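You operate a simulated robot arm through the tools that you are given. There is no shell and no other tool.

Carry out the task below with a simulated robot arm. There is one attempt and no reset: what you move stays moved.

Task
Brush the grey pad clean, then unclamp the lamp and lay it there.
Fine: the brush goes back to its spot; the crated lamp stays. Set down upright: brush. What is to be rubbed or washed off counts as gone when no trace of it is left.

It is judged by the outcome, as a careful person would: the job done as asked, and still so three seconds after it is handed in. It fails if anything else is knocked over, pushed out of place, dropped, spilled or broken.

Robot
A 7-joint arm with a two-finger parallel gripper, fixed in place. Base frame: the origin is on the floor under the middle of its stand, x ahead of it, y to its left, z up; the work surface is at about z = 72. Units: cm, rad, N and s.
With the tool pointing down near the work surface it reaches from about 44 to 92 cm from the base axis. Its first joint turns from -2.496 to 2.496 rad. Payload 3 kg.
The tool frame sits at the grasp point between the pads (the TCP): z along the fingers, y along the line on which they close. The tips reach 3 cm beyond it. Largest opening 9.4 cm; finger width 2.8, thickness 1; the body of the gripper, 5 by 9.6 cm, starts 5.5 cm behind the TCP.
Orientation is that of the tool frame in the base frame, as a unit quaternion [w, x, y, z]. With the fingers straight down and closing along the base's y, the tool's x points along the base's -x, its y along +y and its z along -z.

Tools
- The arm moves only by the tool move_arm. Its argument "commands" is a list of rows, each an object (a shift or turn left out is 0, a gripper value left out holds the last) with "gripper": the finger opening in cm, from 0 to 9.4; "delta_pos": the shift along the base's x, y, z in cm, a list of three; "turn": the turn, a rotation vector about the base's x, y, z in rad, a list of three. In form: [{"gripper": gripper, "delta_pos": [x, y, z], "turn": [wx, wy, wz]}, ...]. A call has 1 to 20 rows; each row is the pose to reach, as a shift and turn from the pose commanded when the call began. Rows are played at 5 a second. More than 5 cm and 0.15 rad between two rows, or a gripper value outside its range, and nothing of the call is played. Where a pose cannot be reached the arm comes as near as it can. A force on the tool above 60 N (or 10 N above the force at the start of the call, whichever is more), or a blocked arm, ends the call early, and 0.2 s more pass. The fingers move at their own pace (about 7.2 cm/s each) and stop on an object; they squeeze with about 42 N. The grip force told is the motor's: it shows also when the fingers shut on nothing. Time passes only in rows, and 0.2 s behind the last, so rows that repeat a pose let the fingers close. It gives the time, the measured TCP pose, the force on the tool (base axes), the opening and the grip force at its end, in the units of the frame above (readings bear some noise), with the torque about the TCP (base axes, N m) and any sound that the robot's microphone picked up.
- Cameras (640 x 400 px; columns grow to the right, rows downward): "scene" is fixed at [5.24, 64.9, 134.11]; the picture's right is [-0.52, -0.85, 0.00], its down [-0.50, 0.31, -0.81] and it looks along [0.69, -0.42, -0.59] (base axes); focal length 312 px, centre (320, 200). "wrist" rides on the gripper at [7.6, 1.4, -10.3] in the tool frame; the picture's right is [-0.18, 0.98, 0.00], its down [-0.75, -0.14, -0.64] and it looks along [-0.63, -0.12, 0.77] (tool axes); focal length 243 px, centre (320, 200).
- grab_frame(camera): a new picture of that camera. No time passes.
- locate(camera, pixels): for up to 12 pixels [column, row] of the newest picture of that camera ("zoom" is the newest enlarged one), the place [x, y, z] in the base frame of the surface seen there, good to about 0.2 cm. No time passes.
- zoom(camera, box): a new picture of the part [left, top, right, bottom] of that camera's present view, enlarged. No time passes.
- finish_job(): hands the job in; it is judged then, once.

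Unless the task says otherwise, let go and move clear before handing in.

The tools are called after "Emit:" as a command line: name --argument value ..., lists and objects as JSON in quotes. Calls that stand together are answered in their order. move_arm: Moves the arm, as the interface text tells. Its arguments: {"type":"object","properties":{"commands":{"type":"array","items":{"type":"object","properties":{"gripper":{"type":"number"},"delta_pos":{"type":"array","items":{"type":"number"}},"turn":{"type":"array","items":{"type":"number"}}}}}},"required":["commands"]} The other tools are called the same way: grab_frame (camera) takes a picture; locate (camera, pixels) gives the place of the surface under pixels of a picture; zoom (camera, box) takes an enlarged picture of a part of a camera's view; finish_job () hands the job in.

At the start:

```text
time_s: 0.0
position: [48.74, 26.21, 105.22]
ee_rot: [0.001, 0.001, 1.0, 0.0]
force: [-0.9, -0.7, -0.1]
moment: [0.03, 0.0, 0.01]
width: 9.41
gripper_force: 0.1
```

scene: 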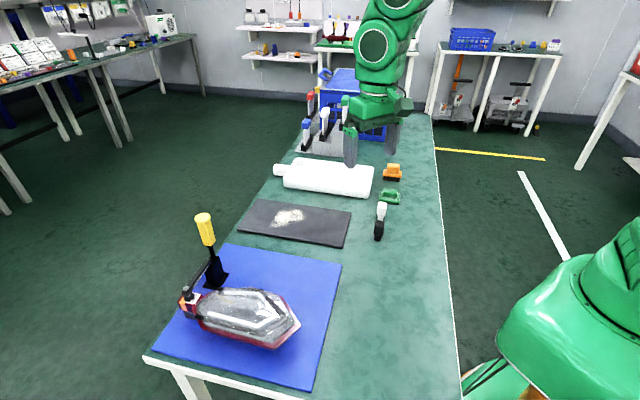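
wrist: 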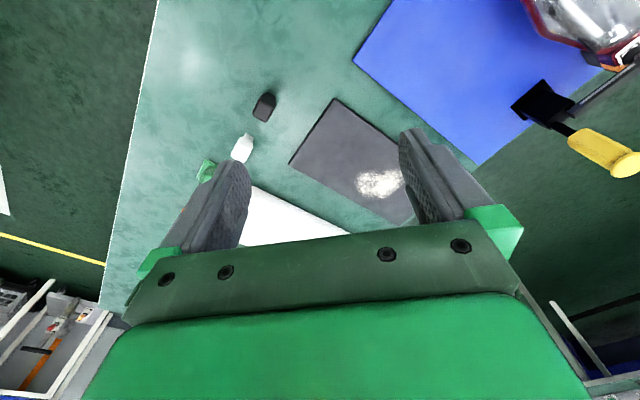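

The scene shows a grey pad with a pale powder patch near (288,216), a clamped lamp on the blue mat near (245,315) with a yellow toggle handle at (205,230), and a few small items near (380,200). I'll zoom in on these before moving.

Emit:
zoom --camera "scene" --box '[140, 200, 350, 390]'

Emit:
zoom --camera "scene" --box '[260, 60, 440, 250]'

Emit:
zoom --camera "wrist" --box '[180, 60, 440, 240]'

```text
2.11 times, centred on (245, 295) of scene
```

zoom: 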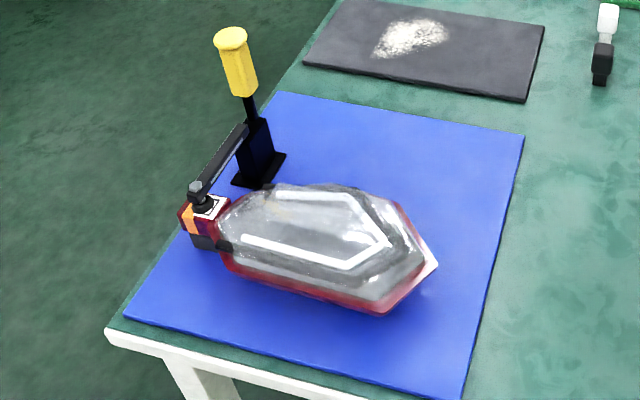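

```text
2.11 times, centred on (350, 155) of scene
```

zoom: 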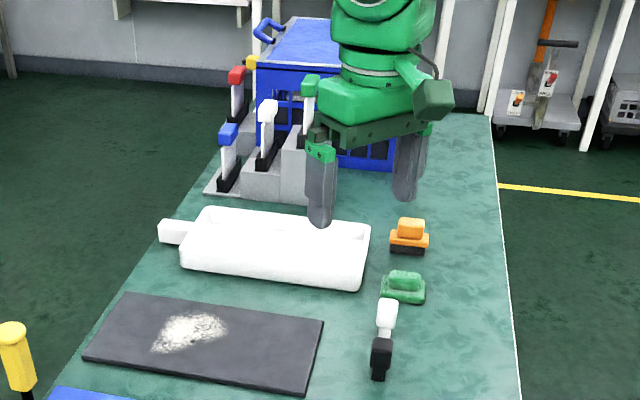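

```text
2.22 times, centred on (310, 150) of wrist
```

zoom: 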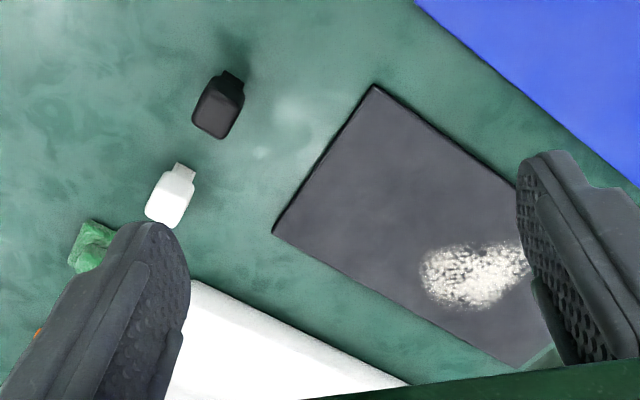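

The zooms show a rack of coloured handles behind the white tray, orange and green small blocks, and a white-and-black item. I'll measure the main points and look closer to tell which one is the brush.

Emit:
zoom --camera "scene" --box '[290, 60, 420, 170]'

Emit:
locate --camera "scene" --pixels '[[248, 200], [350, 213], [343, 247], [236, 231], [288, 216], [274, 222], [303, 212], [392, 168], [392, 176], [389, 194], [382, 207], [379, 236]]'

Emit:
zoom --camera "scene" --box '[355, 150, 425, 250]'

```text
3.64 times, centred on (355, 115) of scene
```

zoom: 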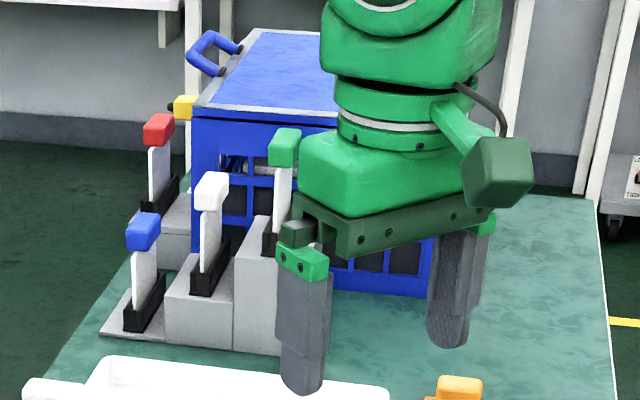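

```text
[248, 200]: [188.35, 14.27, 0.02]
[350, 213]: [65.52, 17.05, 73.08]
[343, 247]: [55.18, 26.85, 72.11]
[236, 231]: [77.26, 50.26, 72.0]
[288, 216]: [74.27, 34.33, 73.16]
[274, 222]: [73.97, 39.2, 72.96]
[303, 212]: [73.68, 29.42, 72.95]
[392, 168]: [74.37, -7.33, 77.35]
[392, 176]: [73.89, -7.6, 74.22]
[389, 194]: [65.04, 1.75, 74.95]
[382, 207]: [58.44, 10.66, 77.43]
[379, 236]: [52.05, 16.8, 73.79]
```

```text
4.00 times, centred on (390, 200) of scene
```

zoom: 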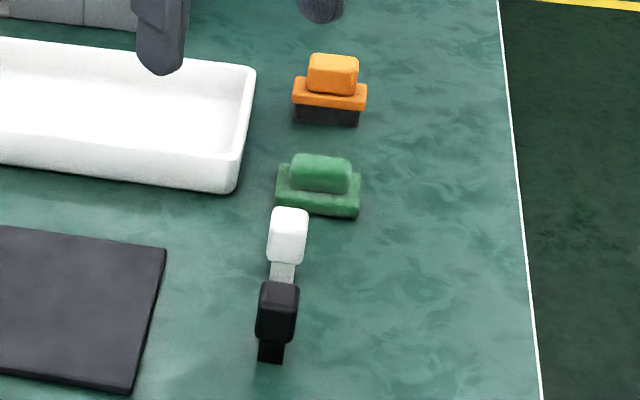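

The orange block at (392,172) has a dark underside like bristles, and the green one at (389,195) looks solid. I'll measure the lamp and clamp, then look closer with the wrist camera.

Emit:
zoom --camera "scene" --box '[150, 200, 320, 370]'

Emit:
locate --camera "scene" --pixels '[[203, 216], [209, 242], [212, 252], [216, 272], [214, 287], [228, 271], [186, 291], [193, 296], [205, 300], [270, 296], [300, 324], [250, 315]]'

Emit:
locate --camera "scene" --pixels '[[254, 201], [240, 225], [189, 320], [198, 330], [270, 347], [228, 290], [255, 290], [285, 300], [275, 345], [200, 315], [225, 338], [232, 245]]'

```text
2.35 times, centred on (235, 285) of scene
```

zoom: 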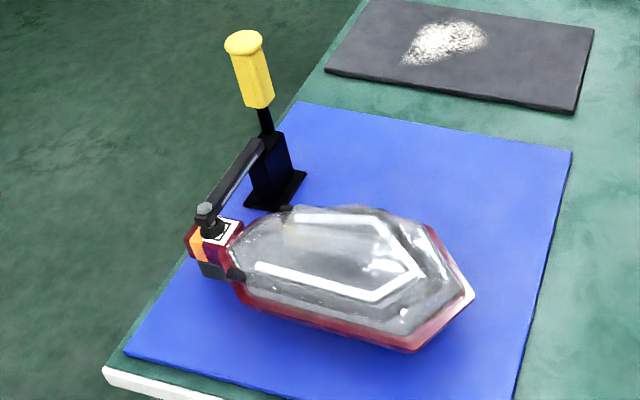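

```text
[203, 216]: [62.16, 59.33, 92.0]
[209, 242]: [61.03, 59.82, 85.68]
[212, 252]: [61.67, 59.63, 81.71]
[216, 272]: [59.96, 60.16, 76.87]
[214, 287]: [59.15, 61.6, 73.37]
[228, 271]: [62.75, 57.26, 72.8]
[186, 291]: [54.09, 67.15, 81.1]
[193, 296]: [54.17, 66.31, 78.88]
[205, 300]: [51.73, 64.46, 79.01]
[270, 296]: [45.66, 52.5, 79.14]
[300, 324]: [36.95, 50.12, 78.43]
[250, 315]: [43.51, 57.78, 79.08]
```

```text
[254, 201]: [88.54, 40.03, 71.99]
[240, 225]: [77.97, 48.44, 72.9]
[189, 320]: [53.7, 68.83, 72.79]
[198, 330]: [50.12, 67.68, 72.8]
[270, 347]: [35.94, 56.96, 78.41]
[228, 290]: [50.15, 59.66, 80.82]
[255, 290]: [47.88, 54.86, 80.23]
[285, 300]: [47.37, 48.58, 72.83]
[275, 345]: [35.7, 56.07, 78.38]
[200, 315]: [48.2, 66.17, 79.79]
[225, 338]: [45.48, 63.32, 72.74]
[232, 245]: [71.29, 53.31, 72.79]
```

Locate puts the lamp neck near (52.5,65.5), the clamp base near (60.5,60) and the handle top at z 92. Next I'll bring the gripper toward the orange and green blocks so the wrist camera can see them clearly.

Emit:
move_arm --commands '[{"gripper": 9.4, "delta_pos": [1, -4, -1]}, {"delta_pos": [2, -8, -2]}, {"delta_pos": [3, -12, -3]}, {"delta_pos": [4, -16, -4]}, {"delta_pos": [5, -20, -5]}, {"delta_pos": [6, -24, -6]}, {"delta_pos": [6, -26, -7]}, {"delta_pos": [6, -26, -7]}]'

Emit:
grab_frame --camera "wrist"

Emit:
grab_frame --camera "scene"

```text
time_s: 1.8
position: [54.49, 0.37, 98.25]
ee_rot: [0.001, 0.0, 1.0, 0.0]
force: [1.0, -0.3, 0.2]
moment: [0.02, 0.02, 0.04]
width: 9.41
gripper_force: 0.0
```

```text
taken
```

wrist: 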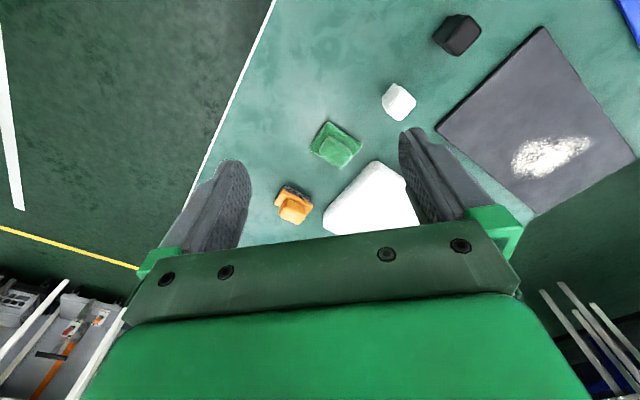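

```text
taken
```

scene: 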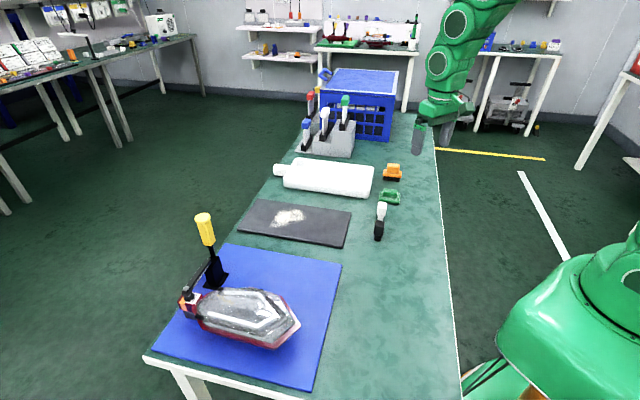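

The wrist view now shows the orange block at (293,205) and the green one at (335,145), with the gripper clear. I'll zoom in on these, the rack and the crate.

Emit:
zoom --camera "wrist" --box '[250, 60, 430, 240]'

Emit:
zoom --camera "scene" --box '[280, 50, 420, 180]'

Emit:
zoom --camera "scene" --box '[360, 155, 420, 215]'

```text
2.22 times, centred on (340, 150) of wrist
```

zoom: 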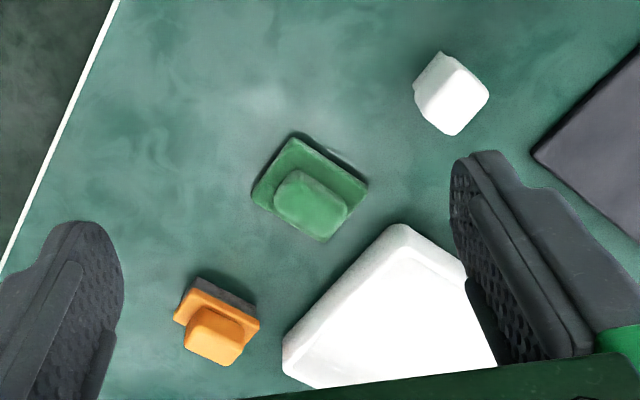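

```text
3.08 times, centred on (350, 115) of scene
```

zoom: 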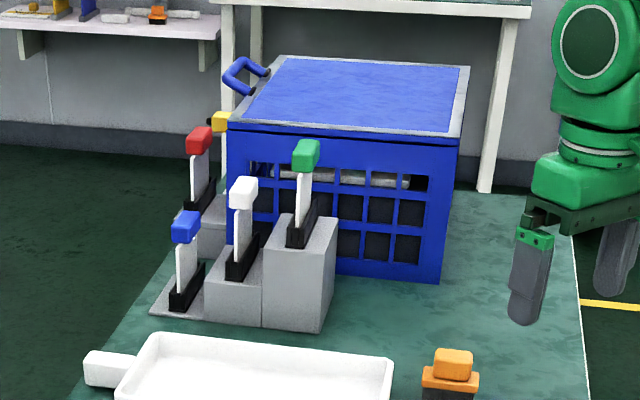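

```text
6.67 times, centred on (390, 185) of scene
```

zoom: 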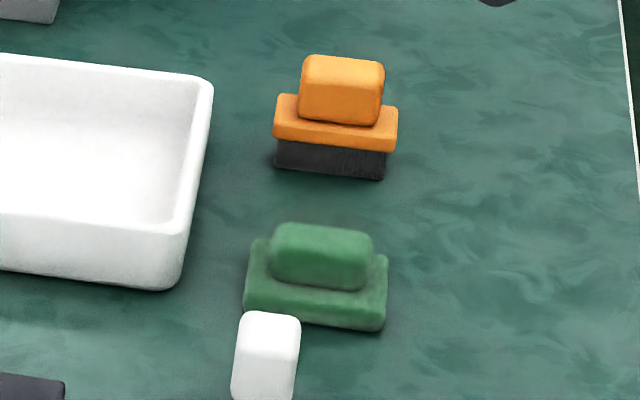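

The orange block clearly has dark bristles beneath, so it is the brush; the green one looks like a plain scrubber. I'll measure the brush corners in the newest zoom.

Emit:
locate --camera "zoom" --pixels '[[306, 60], [378, 68], [303, 116], [376, 122], [276, 132], [394, 146], [279, 99], [396, 110], [278, 165], [383, 175], [340, 64], [340, 110]]'

Emit:
locate --camera "wrist" --pixels '[[293, 205], [285, 200], [305, 204], [300, 220], [282, 216], [312, 205], [276, 200], [290, 187], [335, 145], [398, 90], [375, 165], [328, 225]]'

```text
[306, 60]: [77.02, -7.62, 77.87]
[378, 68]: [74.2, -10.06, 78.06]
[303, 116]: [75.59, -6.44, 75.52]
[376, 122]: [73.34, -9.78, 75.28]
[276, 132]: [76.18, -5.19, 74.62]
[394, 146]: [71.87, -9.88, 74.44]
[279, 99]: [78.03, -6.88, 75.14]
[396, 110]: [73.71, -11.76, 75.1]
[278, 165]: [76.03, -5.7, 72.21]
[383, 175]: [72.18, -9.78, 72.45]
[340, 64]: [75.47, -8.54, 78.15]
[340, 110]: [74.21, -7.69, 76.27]
```

```text
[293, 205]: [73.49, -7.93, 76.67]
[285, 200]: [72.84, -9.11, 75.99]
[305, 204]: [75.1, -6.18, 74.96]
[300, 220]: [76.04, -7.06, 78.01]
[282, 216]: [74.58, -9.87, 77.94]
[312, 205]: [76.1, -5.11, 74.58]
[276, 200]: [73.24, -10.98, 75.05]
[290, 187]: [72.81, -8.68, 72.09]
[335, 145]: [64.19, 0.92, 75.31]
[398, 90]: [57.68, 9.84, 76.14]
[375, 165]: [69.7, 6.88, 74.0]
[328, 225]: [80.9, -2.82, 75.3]
```

The brush is centred near (75.0,-8.4), with its long axis at about 47°, which matches the grey pad's long axis, and its handle spans z 75.3 to 78.1. Before reaching over it, I'll check where the crate, rack and tray are.

Emit:
locate --camera "scene" --pixels '[[389, 138], [394, 93], [322, 90], [413, 75], [352, 155], [345, 98], [325, 110], [330, 125], [375, 166], [370, 197], [283, 190], [276, 170]]'

Emit:
zoom --camera "scene" --box '[230, 190, 360, 255]'

```text
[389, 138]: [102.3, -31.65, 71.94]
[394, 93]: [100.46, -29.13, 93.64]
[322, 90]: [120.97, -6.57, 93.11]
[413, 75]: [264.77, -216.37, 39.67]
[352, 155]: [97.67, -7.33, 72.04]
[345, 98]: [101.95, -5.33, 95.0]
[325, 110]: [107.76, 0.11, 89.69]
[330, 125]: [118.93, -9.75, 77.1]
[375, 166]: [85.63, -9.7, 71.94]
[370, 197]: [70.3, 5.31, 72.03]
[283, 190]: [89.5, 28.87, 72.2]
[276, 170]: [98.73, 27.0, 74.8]
```

```text
4.92 times, centred on (295, 222) of scene
```

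zoom: 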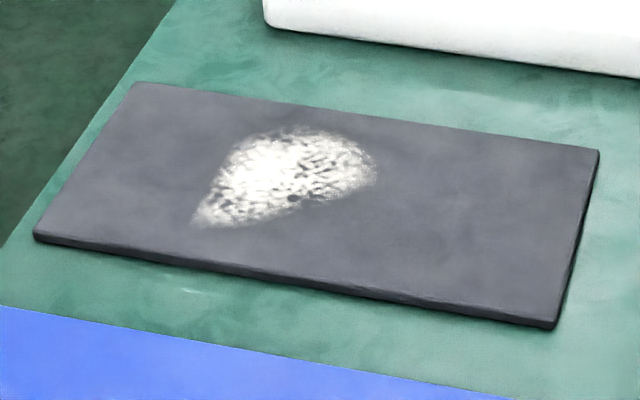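

The crate and rack sit beyond x 97, so the brush at x 75 is clear. I'll measure the powder patch and pad corners, and move above the brush with the gripper turned to match it.

Emit:
locate --camera "zoom" --pixels '[[135, 85], [598, 151], [553, 325], [36, 236], [194, 222], [378, 172], [290, 128], [230, 155], [290, 212], [210, 190], [340, 195], [365, 145]]'

Emit:
move_arm --commands '[{"delta_pos": [2.9, -1.2, 0], "turn": [0, 0, 0.117]}, {"delta_pos": [5.8, -2.5, 0], "turn": [0, 0, 0.234]}, {"delta_pos": [8.7, -3.7, -1], "turn": [0, 0, 0.351]}, {"delta_pos": [11.6, -5.0, -2], "turn": [0, 0, 0.468]}, {"delta_pos": [14.5, -6.2, -4], "turn": [0, 0, 0.585]}, {"delta_pos": [17.4, -7.4, -6], "turn": [0, 0, 0.702]}, {"delta_pos": [20.3, -8.7, -8], "turn": [0, 0, 0.82]}, {"delta_pos": [20.3, -8.7, -8], "turn": [0, 0, 0.82]}]'

Emit:
grab_frame --camera "wrist"

Emit:
grab_frame --camera "scene"

```text
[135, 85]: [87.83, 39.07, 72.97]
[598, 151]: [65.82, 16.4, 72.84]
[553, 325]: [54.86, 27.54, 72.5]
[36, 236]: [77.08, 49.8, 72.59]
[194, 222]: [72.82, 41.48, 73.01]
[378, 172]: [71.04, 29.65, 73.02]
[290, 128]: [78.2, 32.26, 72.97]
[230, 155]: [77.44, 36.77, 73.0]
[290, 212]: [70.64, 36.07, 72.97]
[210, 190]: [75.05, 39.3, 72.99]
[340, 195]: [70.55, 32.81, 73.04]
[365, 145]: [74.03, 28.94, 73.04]
```

```text
time_s: 3.6
position: [74.88, -8.48, 90.5]
ee_rot: [0.0, -0.4, 0.917, 0.0]
force: [0.0, -0.8, 1.0]
moment: [-0.01, -0.03, 0.05]
width: 9.38
gripper_force: 0.1
```

```text
taken
```

wrist: 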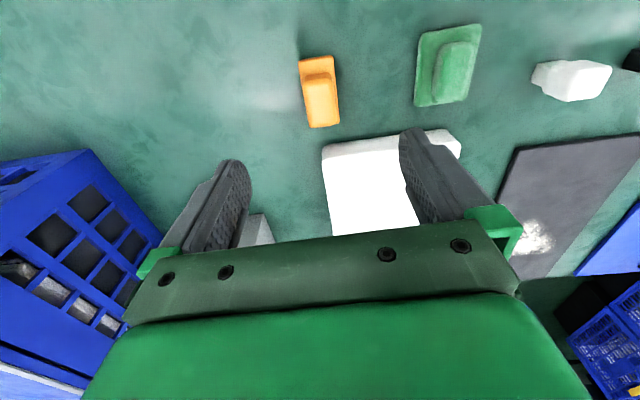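

```text
taken
```

scene: 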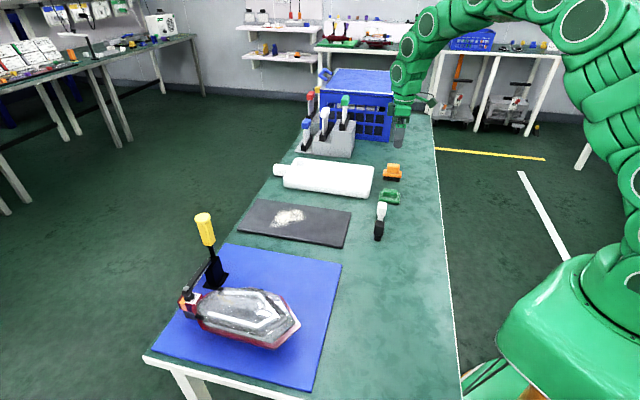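

The gripper is now over the brush, which sits at (320,92) in the wrist view and lines up with the fingers. I'll measure it closely before descending.

Emit:
zoom --camera "wrist" --box '[270, 40, 370, 140]'

Emit:
locate --camera "wrist" --pixels '[[306, 77], [328, 76], [312, 126], [339, 123], [302, 64], [332, 58], [320, 100], [318, 88], [304, 90], [340, 100], [317, 60], [322, 112]]'

```text
4.00 times, centred on (320, 90) of wrist
```

zoom: 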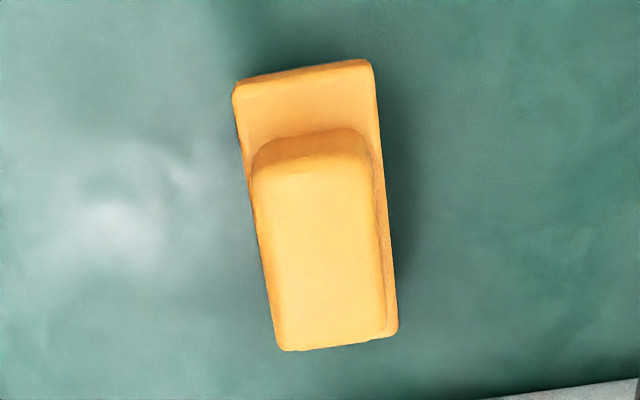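

```text
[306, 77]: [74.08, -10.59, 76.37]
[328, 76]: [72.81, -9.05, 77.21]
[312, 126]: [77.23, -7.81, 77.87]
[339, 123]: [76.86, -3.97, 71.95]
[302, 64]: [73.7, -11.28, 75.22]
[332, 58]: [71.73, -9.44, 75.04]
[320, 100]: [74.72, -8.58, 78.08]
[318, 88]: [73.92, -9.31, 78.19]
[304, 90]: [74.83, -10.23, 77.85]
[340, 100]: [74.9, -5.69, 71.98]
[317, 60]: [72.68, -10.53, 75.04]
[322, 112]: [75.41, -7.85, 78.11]
```

The wrist zoom puts the handle's centre at about (74.85,-8.45) with its top at z 78.1 and the platform at 75.1, directly under the tool. I'll descend with open fingers to just above the platform.

Emit:
move_arm --commands '[{"gripper": 6, "delta_pos": [0, 0, -3]}, {"delta_pos": [0, 0, -6]}, {"delta_pos": [0, 0, -8.5]}, {"delta_pos": [0, 0, -10.5]}, {"delta_pos": [0, 0, -11.2]}, {"delta_pos": [0, 0, -11.2]}]'

Emit:
grab_frame --camera "wrist"

Emit:
zoom --camera "scene" --box '[350, 120, 430, 200]'

```text
time_s: 5.0
position: [75.11, -8.32, 79.09]
ee_rot: [0.0, -0.399, 0.917, 0.0]
force: [-0.4, -0.3, -0.9]
moment: [0.01, 0.03, 0.03]
width: 5.99
gripper_force: 0.0
```

```text
taken
```

wrist: 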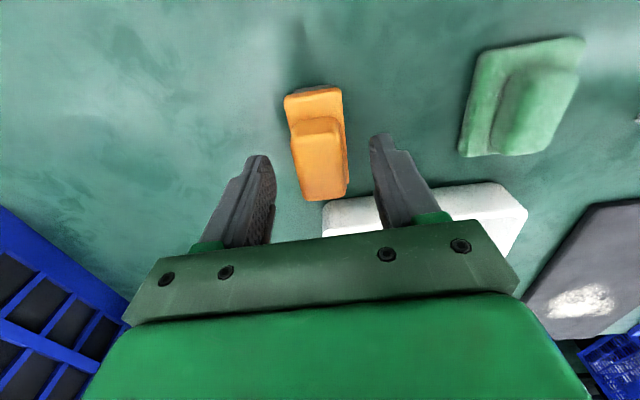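

```text
5.00 times, centred on (390, 160) of scene
```

zoom: 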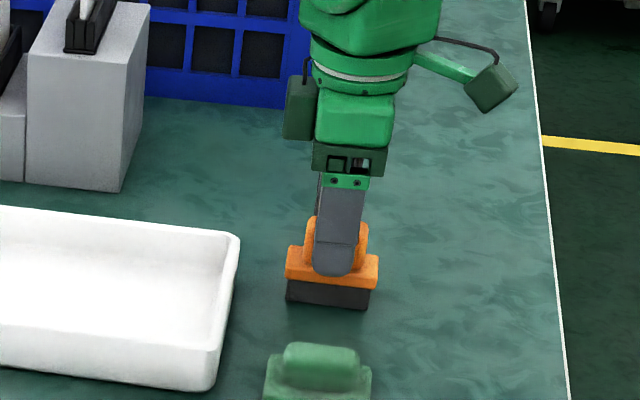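

The fingers straddle the brush handle and the readings show no contact. I'll go down another 0.4 cm and close.

Emit:
move_arm --commands '[{"delta_pos": [0, 0, -0.4]}, {"gripper": 0, "delta_pos": [0, 0, -0.4]}, {"gripper": 0, "delta_pos": [0, 0, -0.4]}, {"gripper": 0, "delta_pos": [0, 0, -0.4]}, {"gripper": 0, "delta_pos": [0, 0, -0.4]}]'

Emit:
zoom --camera "scene" --box '[350, 120, 430, 200]'

```text
time_s: 6.2
position: [75.04, -8.23, 78.59]
ee_rot: [0.0, -0.399, 0.917, 0.0]
force: [-0.1, 0.0, 0.9]
moment: [-0.04, -0.01, 0.04]
width: 2.67
gripper_force: 41.9
```

```text
5.00 times, centred on (390, 160) of scene
```

zoom: 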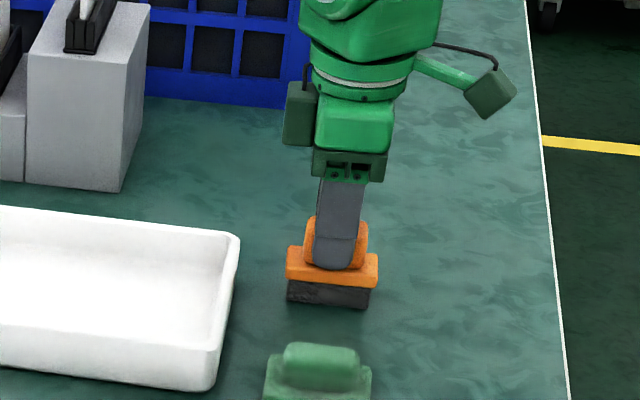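

The brush is gripped (opening 2.67, force 41.9 N) at z 78.6. I'll lift it, carry it over the pad and come down just above the lower edge of the powder patch.

Emit:
move_arm --commands '[{"gripper": 0, "delta_pos": [0, 0, 1]}, {"delta_pos": [0, 0, 4]}, {"delta_pos": [0, 0, 8]}, {"delta_pos": [0, 2, 11]}, {"delta_pos": [0, 6.5, 11]}, {"delta_pos": [0, 11, 11]}, {"delta_pos": [0, 15.5, 11]}, {"delta_pos": [0, 20, 11]}, {"delta_pos": [0, 24.5, 11]}, {"delta_pos": [0, 29, 11]}, {"delta_pos": [0, 33.5, 11]}, {"delta_pos": [-0.07, 36.77, 10]}, {"delta_pos": [-0.07, 36.77, 6]}, {"delta_pos": [-0.07, 36.77, 3]}, {"delta_pos": [-0.07, 36.77, 1.5]}, {"delta_pos": [-0.07, 36.77, 1.5]}]'

Emit:
grab_frame --camera "scene"

Emit:
zoom --camera "scene" --box '[230, 150, 370, 260]'

Emit:
grab_frame --camera "wrist"

```text
time_s: 9.6
position: [74.81, 28.5, 80.06]
ee_rot: [0.0, -0.398, 0.917, 0.0]
force: [0.5, 0.0, -0.3]
moment: [-0.01, 0.03, 0.02]
width: 2.66
gripper_force: 42.2
```

```text
taken
```

scene: 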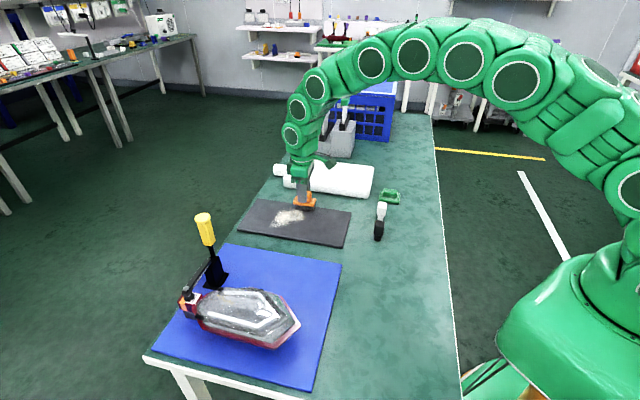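

```text
3.64 times, centred on (300, 205) of scene
```

zoom: 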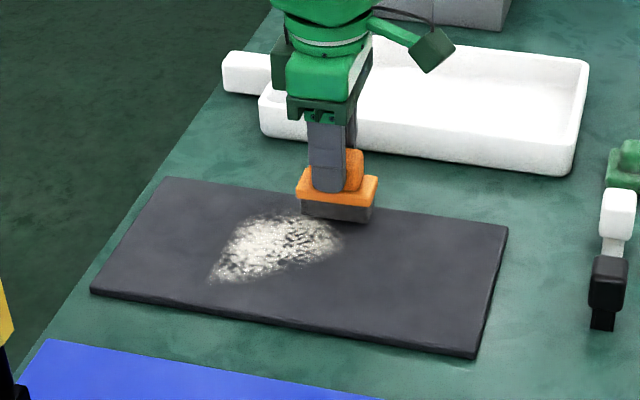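

```text
taken
```

wrist: 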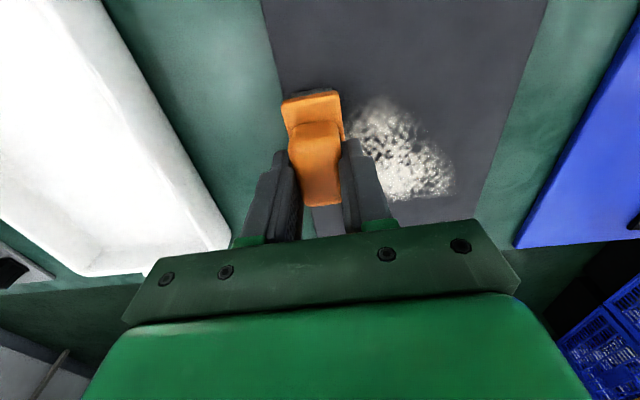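

The brush hovers just over the pad's far edge (zoom (337,205)), beside the powder. I'll lower it until I feel contact.

Emit:
move_arm --commands '[{"delta_pos": [0, 0, -0.25]}, {"delta_pos": [0, 0, -0.5]}, {"delta_pos": [0, 0, -0.6]}, {"delta_pos": [0, 0, -0.6]}]'

Emit:
zoom --camera "scene" --box '[260, 170, 350, 240]'

```text
time_s: 10.6
position: [74.96, 28.33, 79.46]
ee_rot: [0.001, -0.399, 0.917, -0.001]
force: [-14.9, -2.2, 41.9]
moment: [-0.25, 0.91, -0.03]
width: 2.68
gripper_force: 41.8
```

```text
5.71 times, centred on (305, 205) of scene
```

zoom: 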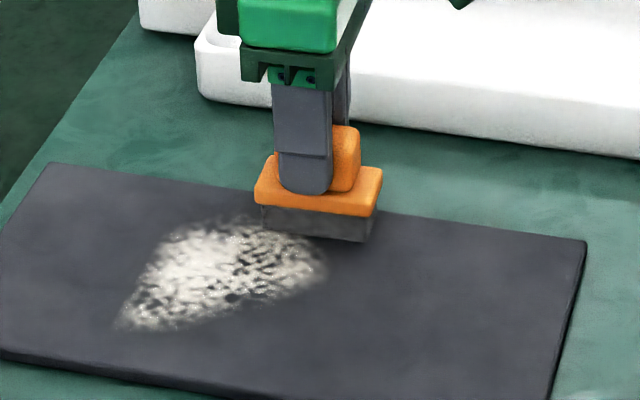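

The brush is pressed down at z 79.46 with about 42 N, which is more than needed. I'll ease up slightly and make a first stroke across the pad and back.

Emit:
move_arm --commands '[{"delta_pos": [0, 0, 0.08]}, {"delta_pos": [-1.07, 1.05, 0.08]}, {"delta_pos": [-2.14, 2.1, 0.08]}, {"delta_pos": [-3.2, 3.16, 0.08]}, {"delta_pos": [-4.27, 4.21, 0.08]}, {"delta_pos": [-5.34, 5.27, 0.08]}, {"delta_pos": [-6.4, 6.32, 0.08]}, {"delta_pos": [-7.48, 7.37, 0.08]}, {"delta_pos": [-8.4, 8.3, 0.08]}]'

Emit:
zoom --camera "scene" --box '[230, 170, 370, 260]'

Emit:
grab_frame --camera "wrist"

```text
time_s: 12.6
position: [66.3, 36.52, 79.58]
ee_rot: [0.0, -0.399, 0.917, 0.0]
force: [7.3, -6.8, 15.8]
moment: [-0.12, -0.6, -0.12]
width: 2.68
gripper_force: 42.1
```

```text
4.44 times, centred on (300, 215) of scene
```

zoom: 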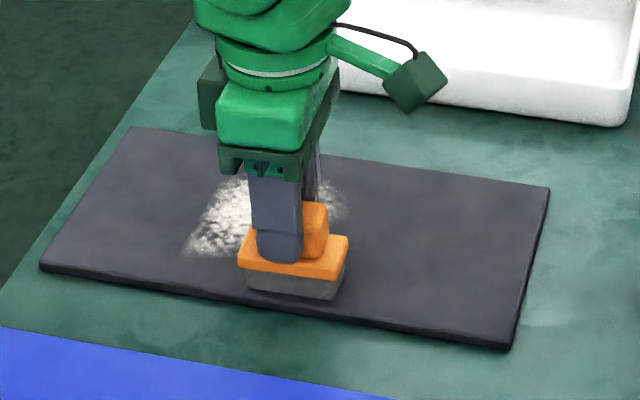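

```text
taken
```

wrist: 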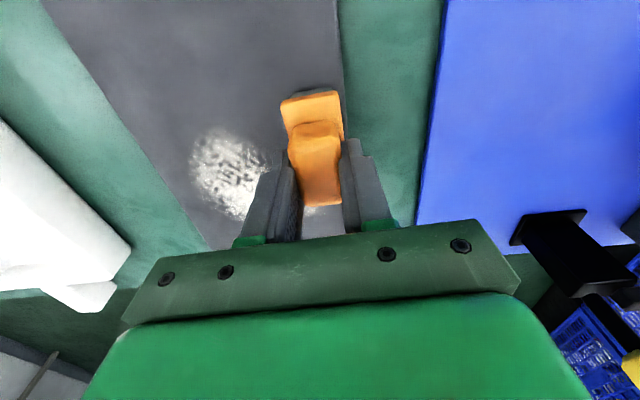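

The first stroke ended cleanly at about 16 N, and the powder patch around zoom (220,225) and (335,195) is only partly reduced. I'll do back-and-forth strokes across the whole patch with slightly more pressure.

Emit:
move_arm --commands '[{"delta_pos": [1.4, -1.38, -0.03]}, {"delta_pos": [2.8, -2.76, -0.03]}, {"delta_pos": [4.2, -4.14, -0.03]}, {"delta_pos": [5.6, -5.52, -0.03]}, {"delta_pos": [7.0, -6.9, -0.03]}, {"delta_pos": [8.4, -8.28, -0.03]}, {"delta_pos": [9.45, -7.21, -0.03]}, {"delta_pos": [10.5, -6.14, -0.03]}, {"delta_pos": [9.1, -4.76, -0.03]}, {"delta_pos": [7.7, -3.38, -0.03]}, {"delta_pos": [6.3, -2.0, -0.03]}, {"delta_pos": [4.9, -0.62, -0.03]}, {"delta_pos": [3.5, 0.76, -0.03]}, {"delta_pos": [2.1, 2.14, -0.03]}, {"delta_pos": [3.15, 3.21, -0.03]}, {"delta_pos": [4.2, 4.28, -0.03]}]'

Emit:
zoom --camera "scene" --box '[230, 170, 370, 260]'

Emit:
grab_frame --camera "wrist"

```text
time_s: 14.1
position: [74.87, 28.34, 79.66]
ee_rot: [-0.003, -0.398, 0.917, 0.001]
force: [-8.4, -1.5, 19.7]
moment: [0.23, 0.07, 0.1]
width: 2.67
gripper_force: 42.1
stopped in row 7: the force on the tool passed its limit at 84 N (the readings are from after the stop); the commanded pose is now the measured one
```

```text
4.44 times, centred on (300, 215) of scene
```

zoom: 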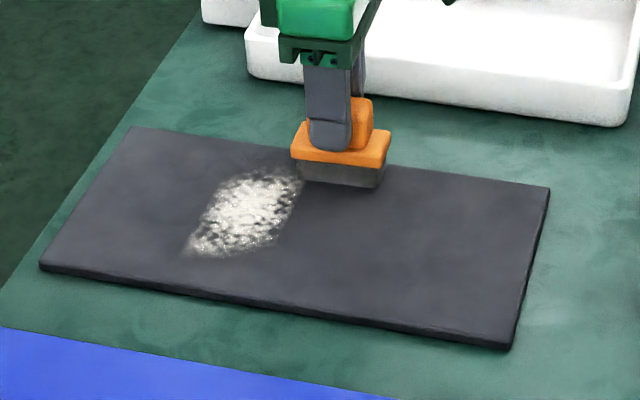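

```text
taken
```

wrist: 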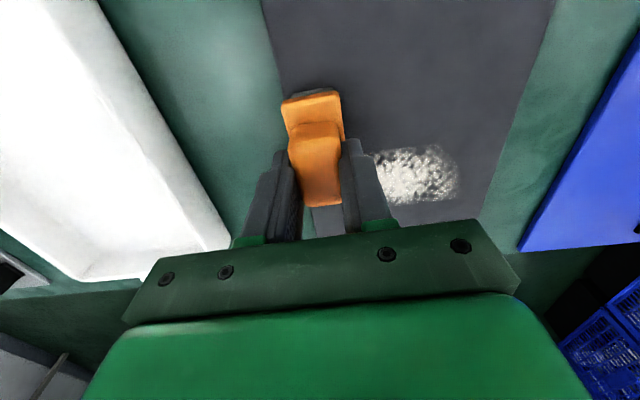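

The swept strip is now completely clean, leaving powder only around zoom (245,215); the call stopped at 84 N on the sideways shift, and the pad has not moved. I'll lift slightly, shift along the pad 3 cm and make the next stroke more gently.

Emit:
move_arm --commands '[{"delta_pos": [0, 0, 0.5]}, {"delta_pos": [1.05, 1.07, 0.5]}, {"delta_pos": [2.1, 2.14, 0.5]}, {"delta_pos": [2.1, 2.14, 0.15]}, {"delta_pos": [2.1, 2.14, 0.0]}, {"delta_pos": [1.03, 3.19, 0]}, {"delta_pos": [-0.04, 4.24, 0]}, {"delta_pos": [-1.1, 5.3, 0]}, {"delta_pos": [-2.17, 6.35, 0]}, {"delta_pos": [-3.24, 7.4, 0]}, {"delta_pos": [-4.3, 8.46, 0]}, {"delta_pos": [-5.38, 9.5, 0]}, {"delta_pos": [-6.4, 10.5, 0]}, {"delta_pos": [-6.4, 10.5, 0.0]}]'

Emit:
zoom --camera "scene" --box '[230, 170, 370, 260]'

Emit:
grab_frame --camera "wrist"

```text
time_s: 17.1
position: [68.59, 38.85, 79.56]
ee_rot: [-0.004, -0.398, 0.917, 0.001]
force: [12.3, -17.0, 39.2]
moment: [-0.55, -0.95, -0.16]
width: 2.7
gripper_force: 41.6
```

```text
4.44 times, centred on (300, 215) of scene
```

zoom: 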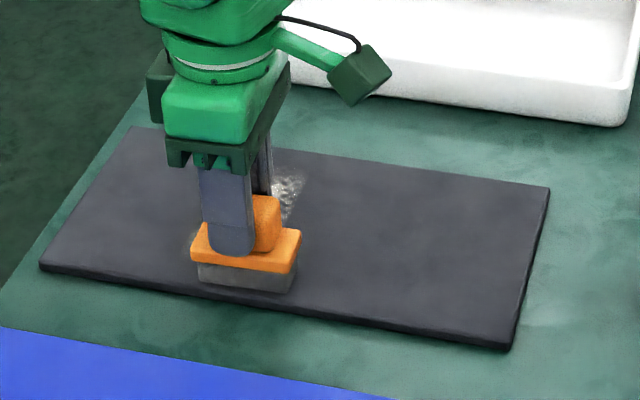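

```text
taken
```

wrist: 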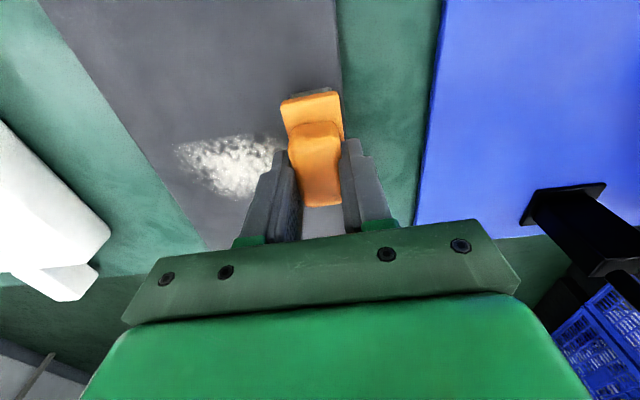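

A patch remains along this column in the wrist view around (230,165). I'll stroke back over it with slightly less pressure, then lift to look.

Emit:
move_arm --commands '[{"delta_pos": [1.07, -1.05, 0.03]}, {"delta_pos": [2.14, -2.1, 0.03]}, {"delta_pos": [3.2, -3.16, 0.03]}, {"delta_pos": [4.27, -4.21, 0.03]}, {"delta_pos": [5.34, -5.27, 0.03]}, {"delta_pos": [6.4, -6.32, 0.03]}, {"delta_pos": [7.48, -7.37, 0.03]}, {"delta_pos": [8.5, -8.36, 0.03]}, {"delta_pos": [8.5, -8.36, 0.6]}, {"delta_pos": [8.5, -8.36, 0.6]}]'

Emit:
zoom --camera "scene" --box '[230, 170, 370, 260]'

Emit:
grab_frame --camera "wrist"

```text
time_s: 17.5
position: [68.75, 38.92, 79.56]
ee_rot: [-0.007, -0.4, 0.916, 0.003]
force: [-6.8, -1.5, 12.5]
moment: [0.11, 0.07, 0.03]
width: 2.68
gripper_force: 41.9
stopped in row 1: the force on the tool passed its limit at 74 N (the readings are from after the stop); the commanded pose is now the measured one
```

```text
4.44 times, centred on (300, 215) of scene
```

zoom: 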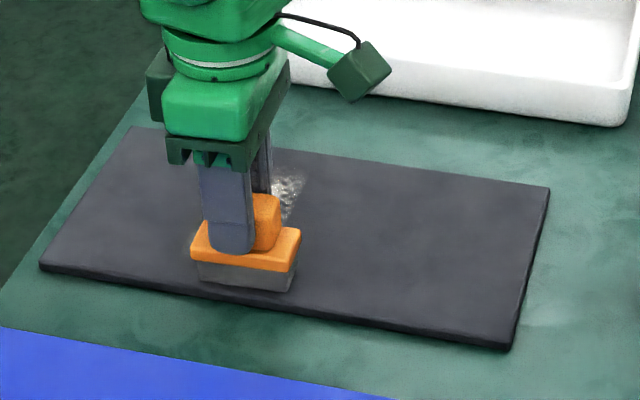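

```text
taken
```

wrist: 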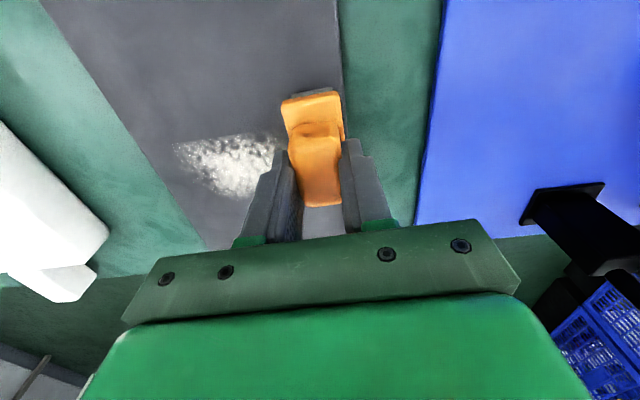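

The call stopped at 74 N right as the stroke reversed, and the tool picked up a tilt of about 0.015 rad. I'll lift a little, remove the tilt, and set down again more lightly.

Emit:
move_arm --commands '[{"delta_pos": [0, 0, 0.3]}, {"delta_pos": [0, 0, 0.5], "turn": [0, -0.015, -0.003]}, {"delta_pos": [0, 0, 0.5], "turn": [0, -0.015, -0.003]}, {"delta_pos": [0, 0, 0.2], "turn": [0, -0.015, -0.003]}, {"delta_pos": [0, 0, 0.1], "turn": [0, -0.015, -0.003]}, {"delta_pos": [0, 0, 0.1], "turn": [0, -0.015, -0.003]}]'

```text
time_s: 18.9
position: [68.78, 38.93, 79.62]
ee_rot: [0.0, -0.399, 0.917, -0.001]
force: [-0.2, -0.4, -0.4]
moment: [0.0, -0.01, -0.01]
width: 2.68
gripper_force: 42.2
```

The tilt is gone and the brush is just off the pad (force about 0). I'll lower it in small steps to a light contact.

Emit:
move_arm --commands '[{"delta_pos": [0, 0, -0.05]}, {"delta_pos": [0, 0, -0.1]}, {"delta_pos": [0, 0, -0.1]}]'

```text
time_s: 19.7
position: [68.7, 38.85, 79.5]
ee_rot: [0.001, -0.399, 0.917, 0.0]
force: [-0.9, 0.8, 6.2]
moment: [-0.18, 0.27, -0.04]
width: 2.67
gripper_force: 42.1
```

Light contact now reads about 6 N. I'll press a touch more and stroke back across the pad, starting slowly.

Emit:
move_arm --commands '[{"delta_pos": [0.2, -0.2, -0.02]}, {"delta_pos": [0.7, -0.7, -0.04]}, {"delta_pos": [1.4, -1.38, -0.04]}, {"delta_pos": [2.4, -2.36, -0.04]}, {"delta_pos": [3.4, -3.35, -0.04]}, {"delta_pos": [4.4, -4.33, -0.04]}, {"delta_pos": [5.4, -5.32, -0.04]}, {"delta_pos": [6.4, -6.3, -0.04]}, {"delta_pos": [7.4, -7.29, -0.04]}, {"delta_pos": [8.2, -8.08, -0.04]}, {"delta_pos": [8.6, -8.47, -0.04]}, {"delta_pos": [8.6, -8.47, 0.5]}, {"delta_pos": [8.6, -8.47, 0.5]}]'

Emit:
zoom --camera "scene" --box '[230, 170, 370, 260]'

Emit:
grab_frame --camera "wrist"

```text
time_s: 22.5
position: [77.3, 30.22, 79.86]
ee_rot: [0.0, -0.399, 0.917, -0.002]
force: [-0.3, 0.6, -1.3]
moment: [0.0, 0.01, 0.0]
width: 2.67
gripper_force: 41.9
```

```text
4.44 times, centred on (300, 215) of scene
```

zoom: 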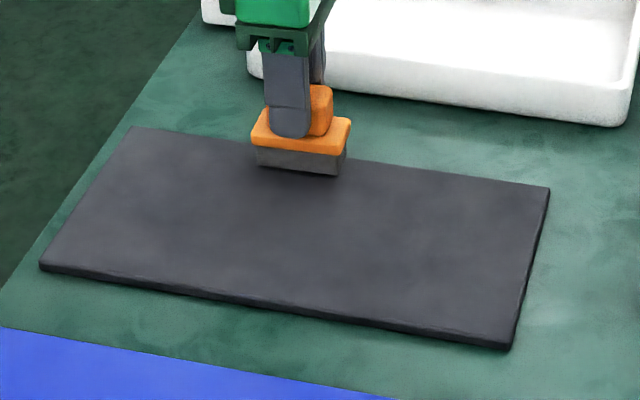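

```text
taken
```

wrist: 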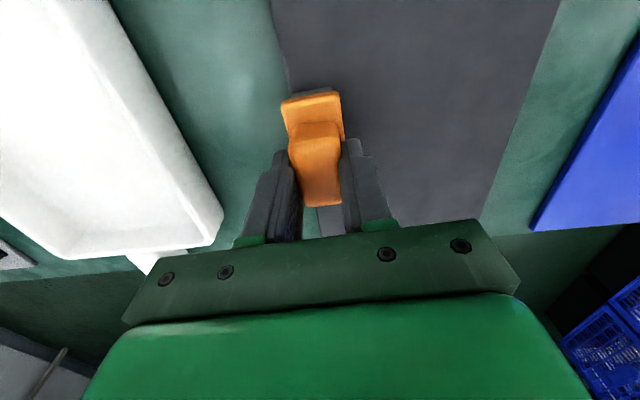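

The pad now looks clean in both pictures. To be sure no faint trace remains toward its far end, I'll run one more light stroke 3 cm further along, then lift away to inspect.

Emit:
move_arm --commands '[{"delta_pos": [1.05, 1.07, 0]}, {"delta_pos": [2.1, 2.14, 0]}, {"delta_pos": [2.1, 2.14, -0.4]}, {"delta_pos": [1.8, 2.44, -0.53]}, {"delta_pos": [1.0, 3.23, -0.54]}, {"delta_pos": [0.0, 4.21, -0.54]}, {"delta_pos": [-1.0, 5.2, -0.54]}, {"delta_pos": [-2.0, 6.19, -0.54]}, {"delta_pos": [-3.0, 7.17, -0.54]}, {"delta_pos": [-4.0, 8.16, -0.54]}, {"delta_pos": [-5.0, 9.14, -0.54]}, {"delta_pos": [-6.0, 10.13, -0.54]}, {"delta_pos": [-6.4, 10.5, -0.5]}, {"delta_pos": [-6.4, 10.5, 0.5]}, {"delta_pos": [-6.4, 10.5, 4]}, {"delta_pos": [-6.4, 10.5, 8]}]'

Emit:
zoom --camera "scene" --box '[230, 170, 370, 260]'

Emit:
grab_frame --camera "wrist"

```text
time_s: 25.9
position: [70.85, 40.71, 88.06]
ee_rot: [0.001, -0.399, 0.917, 0.0]
force: [0.4, -0.1, -0.6]
moment: [0.02, 0.0, 0.01]
width: 2.68
gripper_force: 42.1
```

```text
4.44 times, centred on (300, 215) of scene
```

zoom: 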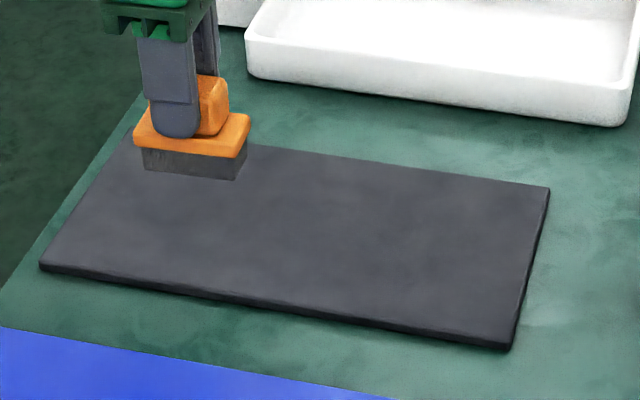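

```text
taken
```

wrist: 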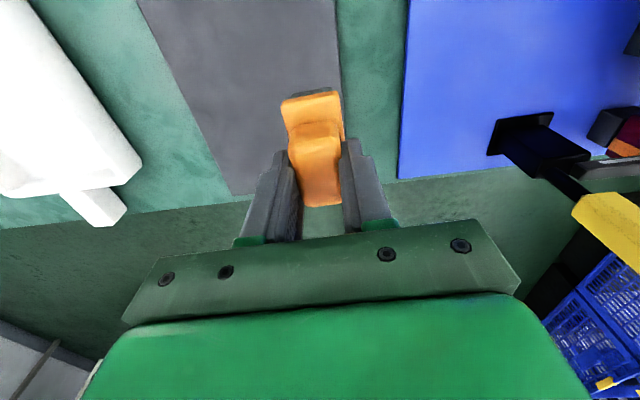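

The pad is fully clean and has stayed in place, with its corners unchanged in the zoom. Next I'll carry the brush back above its original spot.

Emit:
move_arm --commands '[{"delta_pos": [0.3, -4, 1]}, {"delta_pos": [0.7, -8.5, 1]}, {"delta_pos": [1.1, -13, 1]}, {"delta_pos": [1.5, -17.5, 1]}, {"delta_pos": [1.9, -22, 1]}, {"delta_pos": [2.3, -26.5, 1]}, {"delta_pos": [2.7, -31, 1]}, {"delta_pos": [3.1, -35.5, 1]}, {"delta_pos": [3.5, -40, 1]}, {"delta_pos": [3.8, -44.5, 1]}, {"delta_pos": [4.08, -48, 0]}, {"delta_pos": [4.08, -49.24, -3]}, {"delta_pos": [4.08, -49.24, -6]}, {"delta_pos": [4.08, -49.24, -8]}, {"delta_pos": [4.08, -49.24, -8.5]}, {"delta_pos": [4.08, -49.24, -8.5]}]'

Emit:
zoom --camera "scene" --box '[350, 120, 430, 200]'

Emit:
grab_frame --camera "wrist"

```text
time_s: 29.3
position: [74.91, -8.34, 79.46]
ee_rot: [0.002, -0.399, 0.917, -0.001]
force: [0.1, -0.2, -0.2]
moment: [0.0, -0.01, 0.04]
width: 2.65
gripper_force: 41.8
```

```text
5.00 times, centred on (390, 160) of scene
```

zoom: 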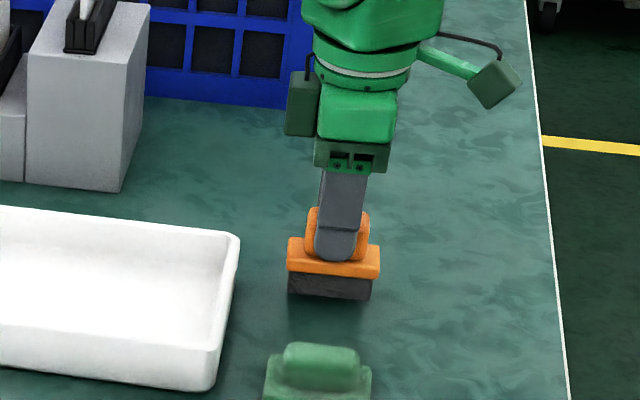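

```text
taken
```

wrist: 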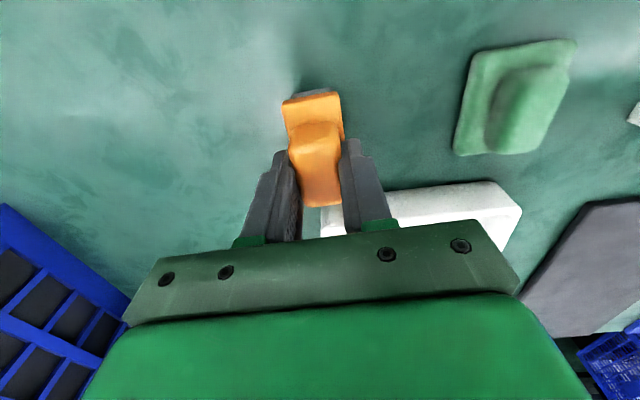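

The brush hovers about 0.9 cm above its original spot, right of the tray end as before. I'll lower it gently to the table.

Emit:
move_arm --commands '[{"delta_pos": [0, 0, -0.4]}, {"delta_pos": [0, 0, -0.75]}, {"delta_pos": [0, 0, -0.9]}, {"delta_pos": [0, 0, -0.95]}, {"delta_pos": [0, 0, -0.95]}]'

Emit:
zoom --camera "scene" --box '[350, 120, 430, 200]'

```text
time_s: 30.5
position: [75.01, -8.27, 78.57]
ee_rot: [0.002, -0.399, 0.917, -0.001]
force: [-8.2, -2.7, 28.9]
moment: [-0.15, 0.6, 0.0]
width: 2.68
gripper_force: 41.9
```

```text
5.00 times, centred on (390, 160) of scene
```

zoom: 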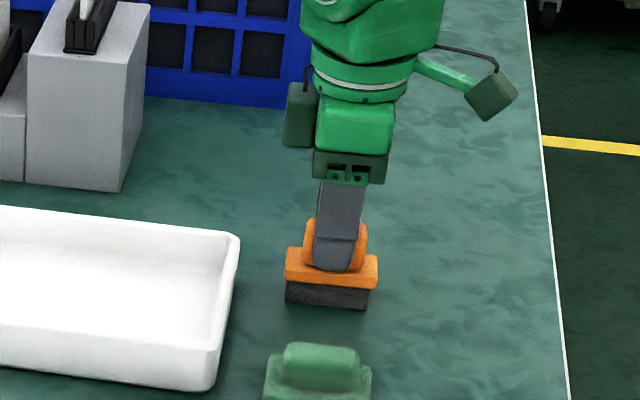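

The brush is back where it was (zoom 285–378, 217–310) and resting on the table with about 29 N. I'll ease off a bit, open the fingers and rise straight up.

Emit:
move_arm --commands '[{"delta_pos": [0, 0, 0.05]}, {"gripper": 6, "delta_pos": [0, 0, 0.05]}, {"gripper": 6, "delta_pos": [0, 0, 0.05]}, {"gripper": 6, "delta_pos": [0, 0, 0.5]}, {"delta_pos": [0, 0, 3]}, {"delta_pos": [0, 0, 7]}, {"delta_pos": [0, 0, 12]}, {"delta_pos": [0, 0, 16]}]'

Emit:
grab_frame --camera "scene"

Emit:
zoom --camera "scene" --box '[360, 155, 420, 215]'

Emit:
zoom --camera "scene" --box '[230, 190, 360, 255]'

```text
time_s: 32.3
position: [75.05, -8.51, 94.49]
ee_rot: [0.002, -0.399, 0.917, -0.001]
force: [0.0, -0.8, -0.6]
moment: [0.03, -0.01, -0.03]
width: 5.99
gripper_force: 0.1
```

```text
taken
```

scene: 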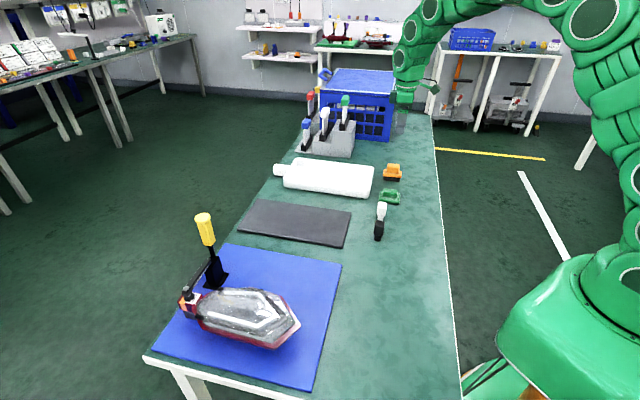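

```text
6.67 times, centred on (390, 185) of scene
```

zoom: 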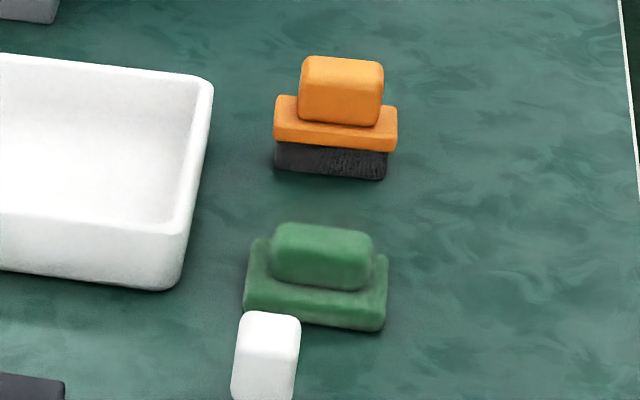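

```text
4.92 times, centred on (295, 222) of scene
```

zoom: 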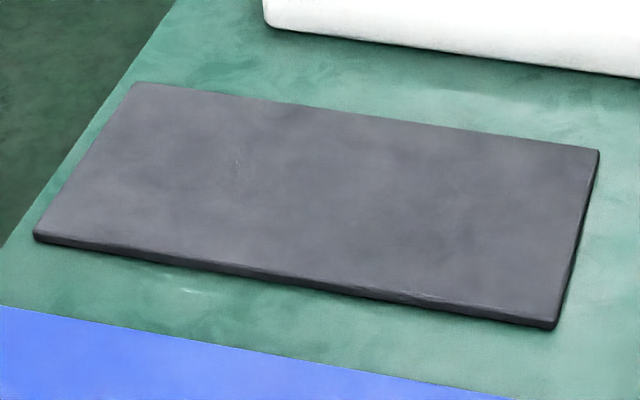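

The brush is upright in its original place and the pad looks clean, apart from possible tiny marks near zoom (237,160) and (425,295). I'll look closer at those.

Emit:
zoom --camera "scene" --box '[262, 200, 302, 225]'

Emit:
zoom --camera "scene" --box '[295, 220, 345, 250]'

Emit:
grab_frame --camera "wrist"

```text
16.00 times, centred on (282, 212) of scene
```

zoom: 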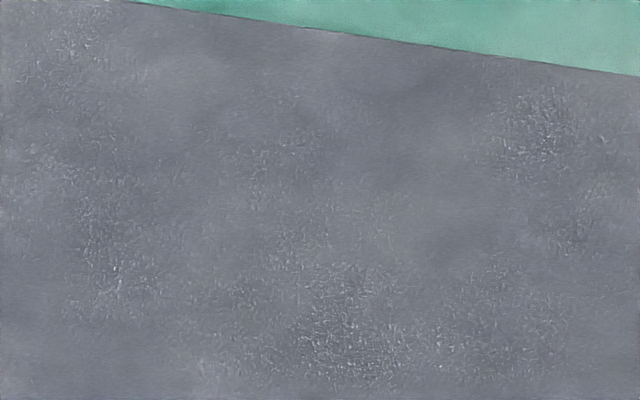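

```text
12.80 times, centred on (320, 235) of scene
```

zoom: 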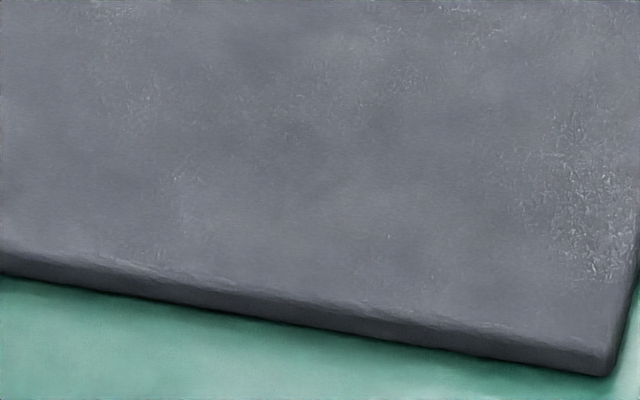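

```text
taken
```

wrist: 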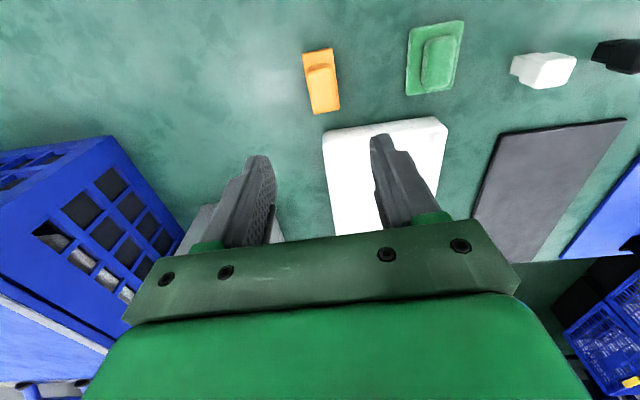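

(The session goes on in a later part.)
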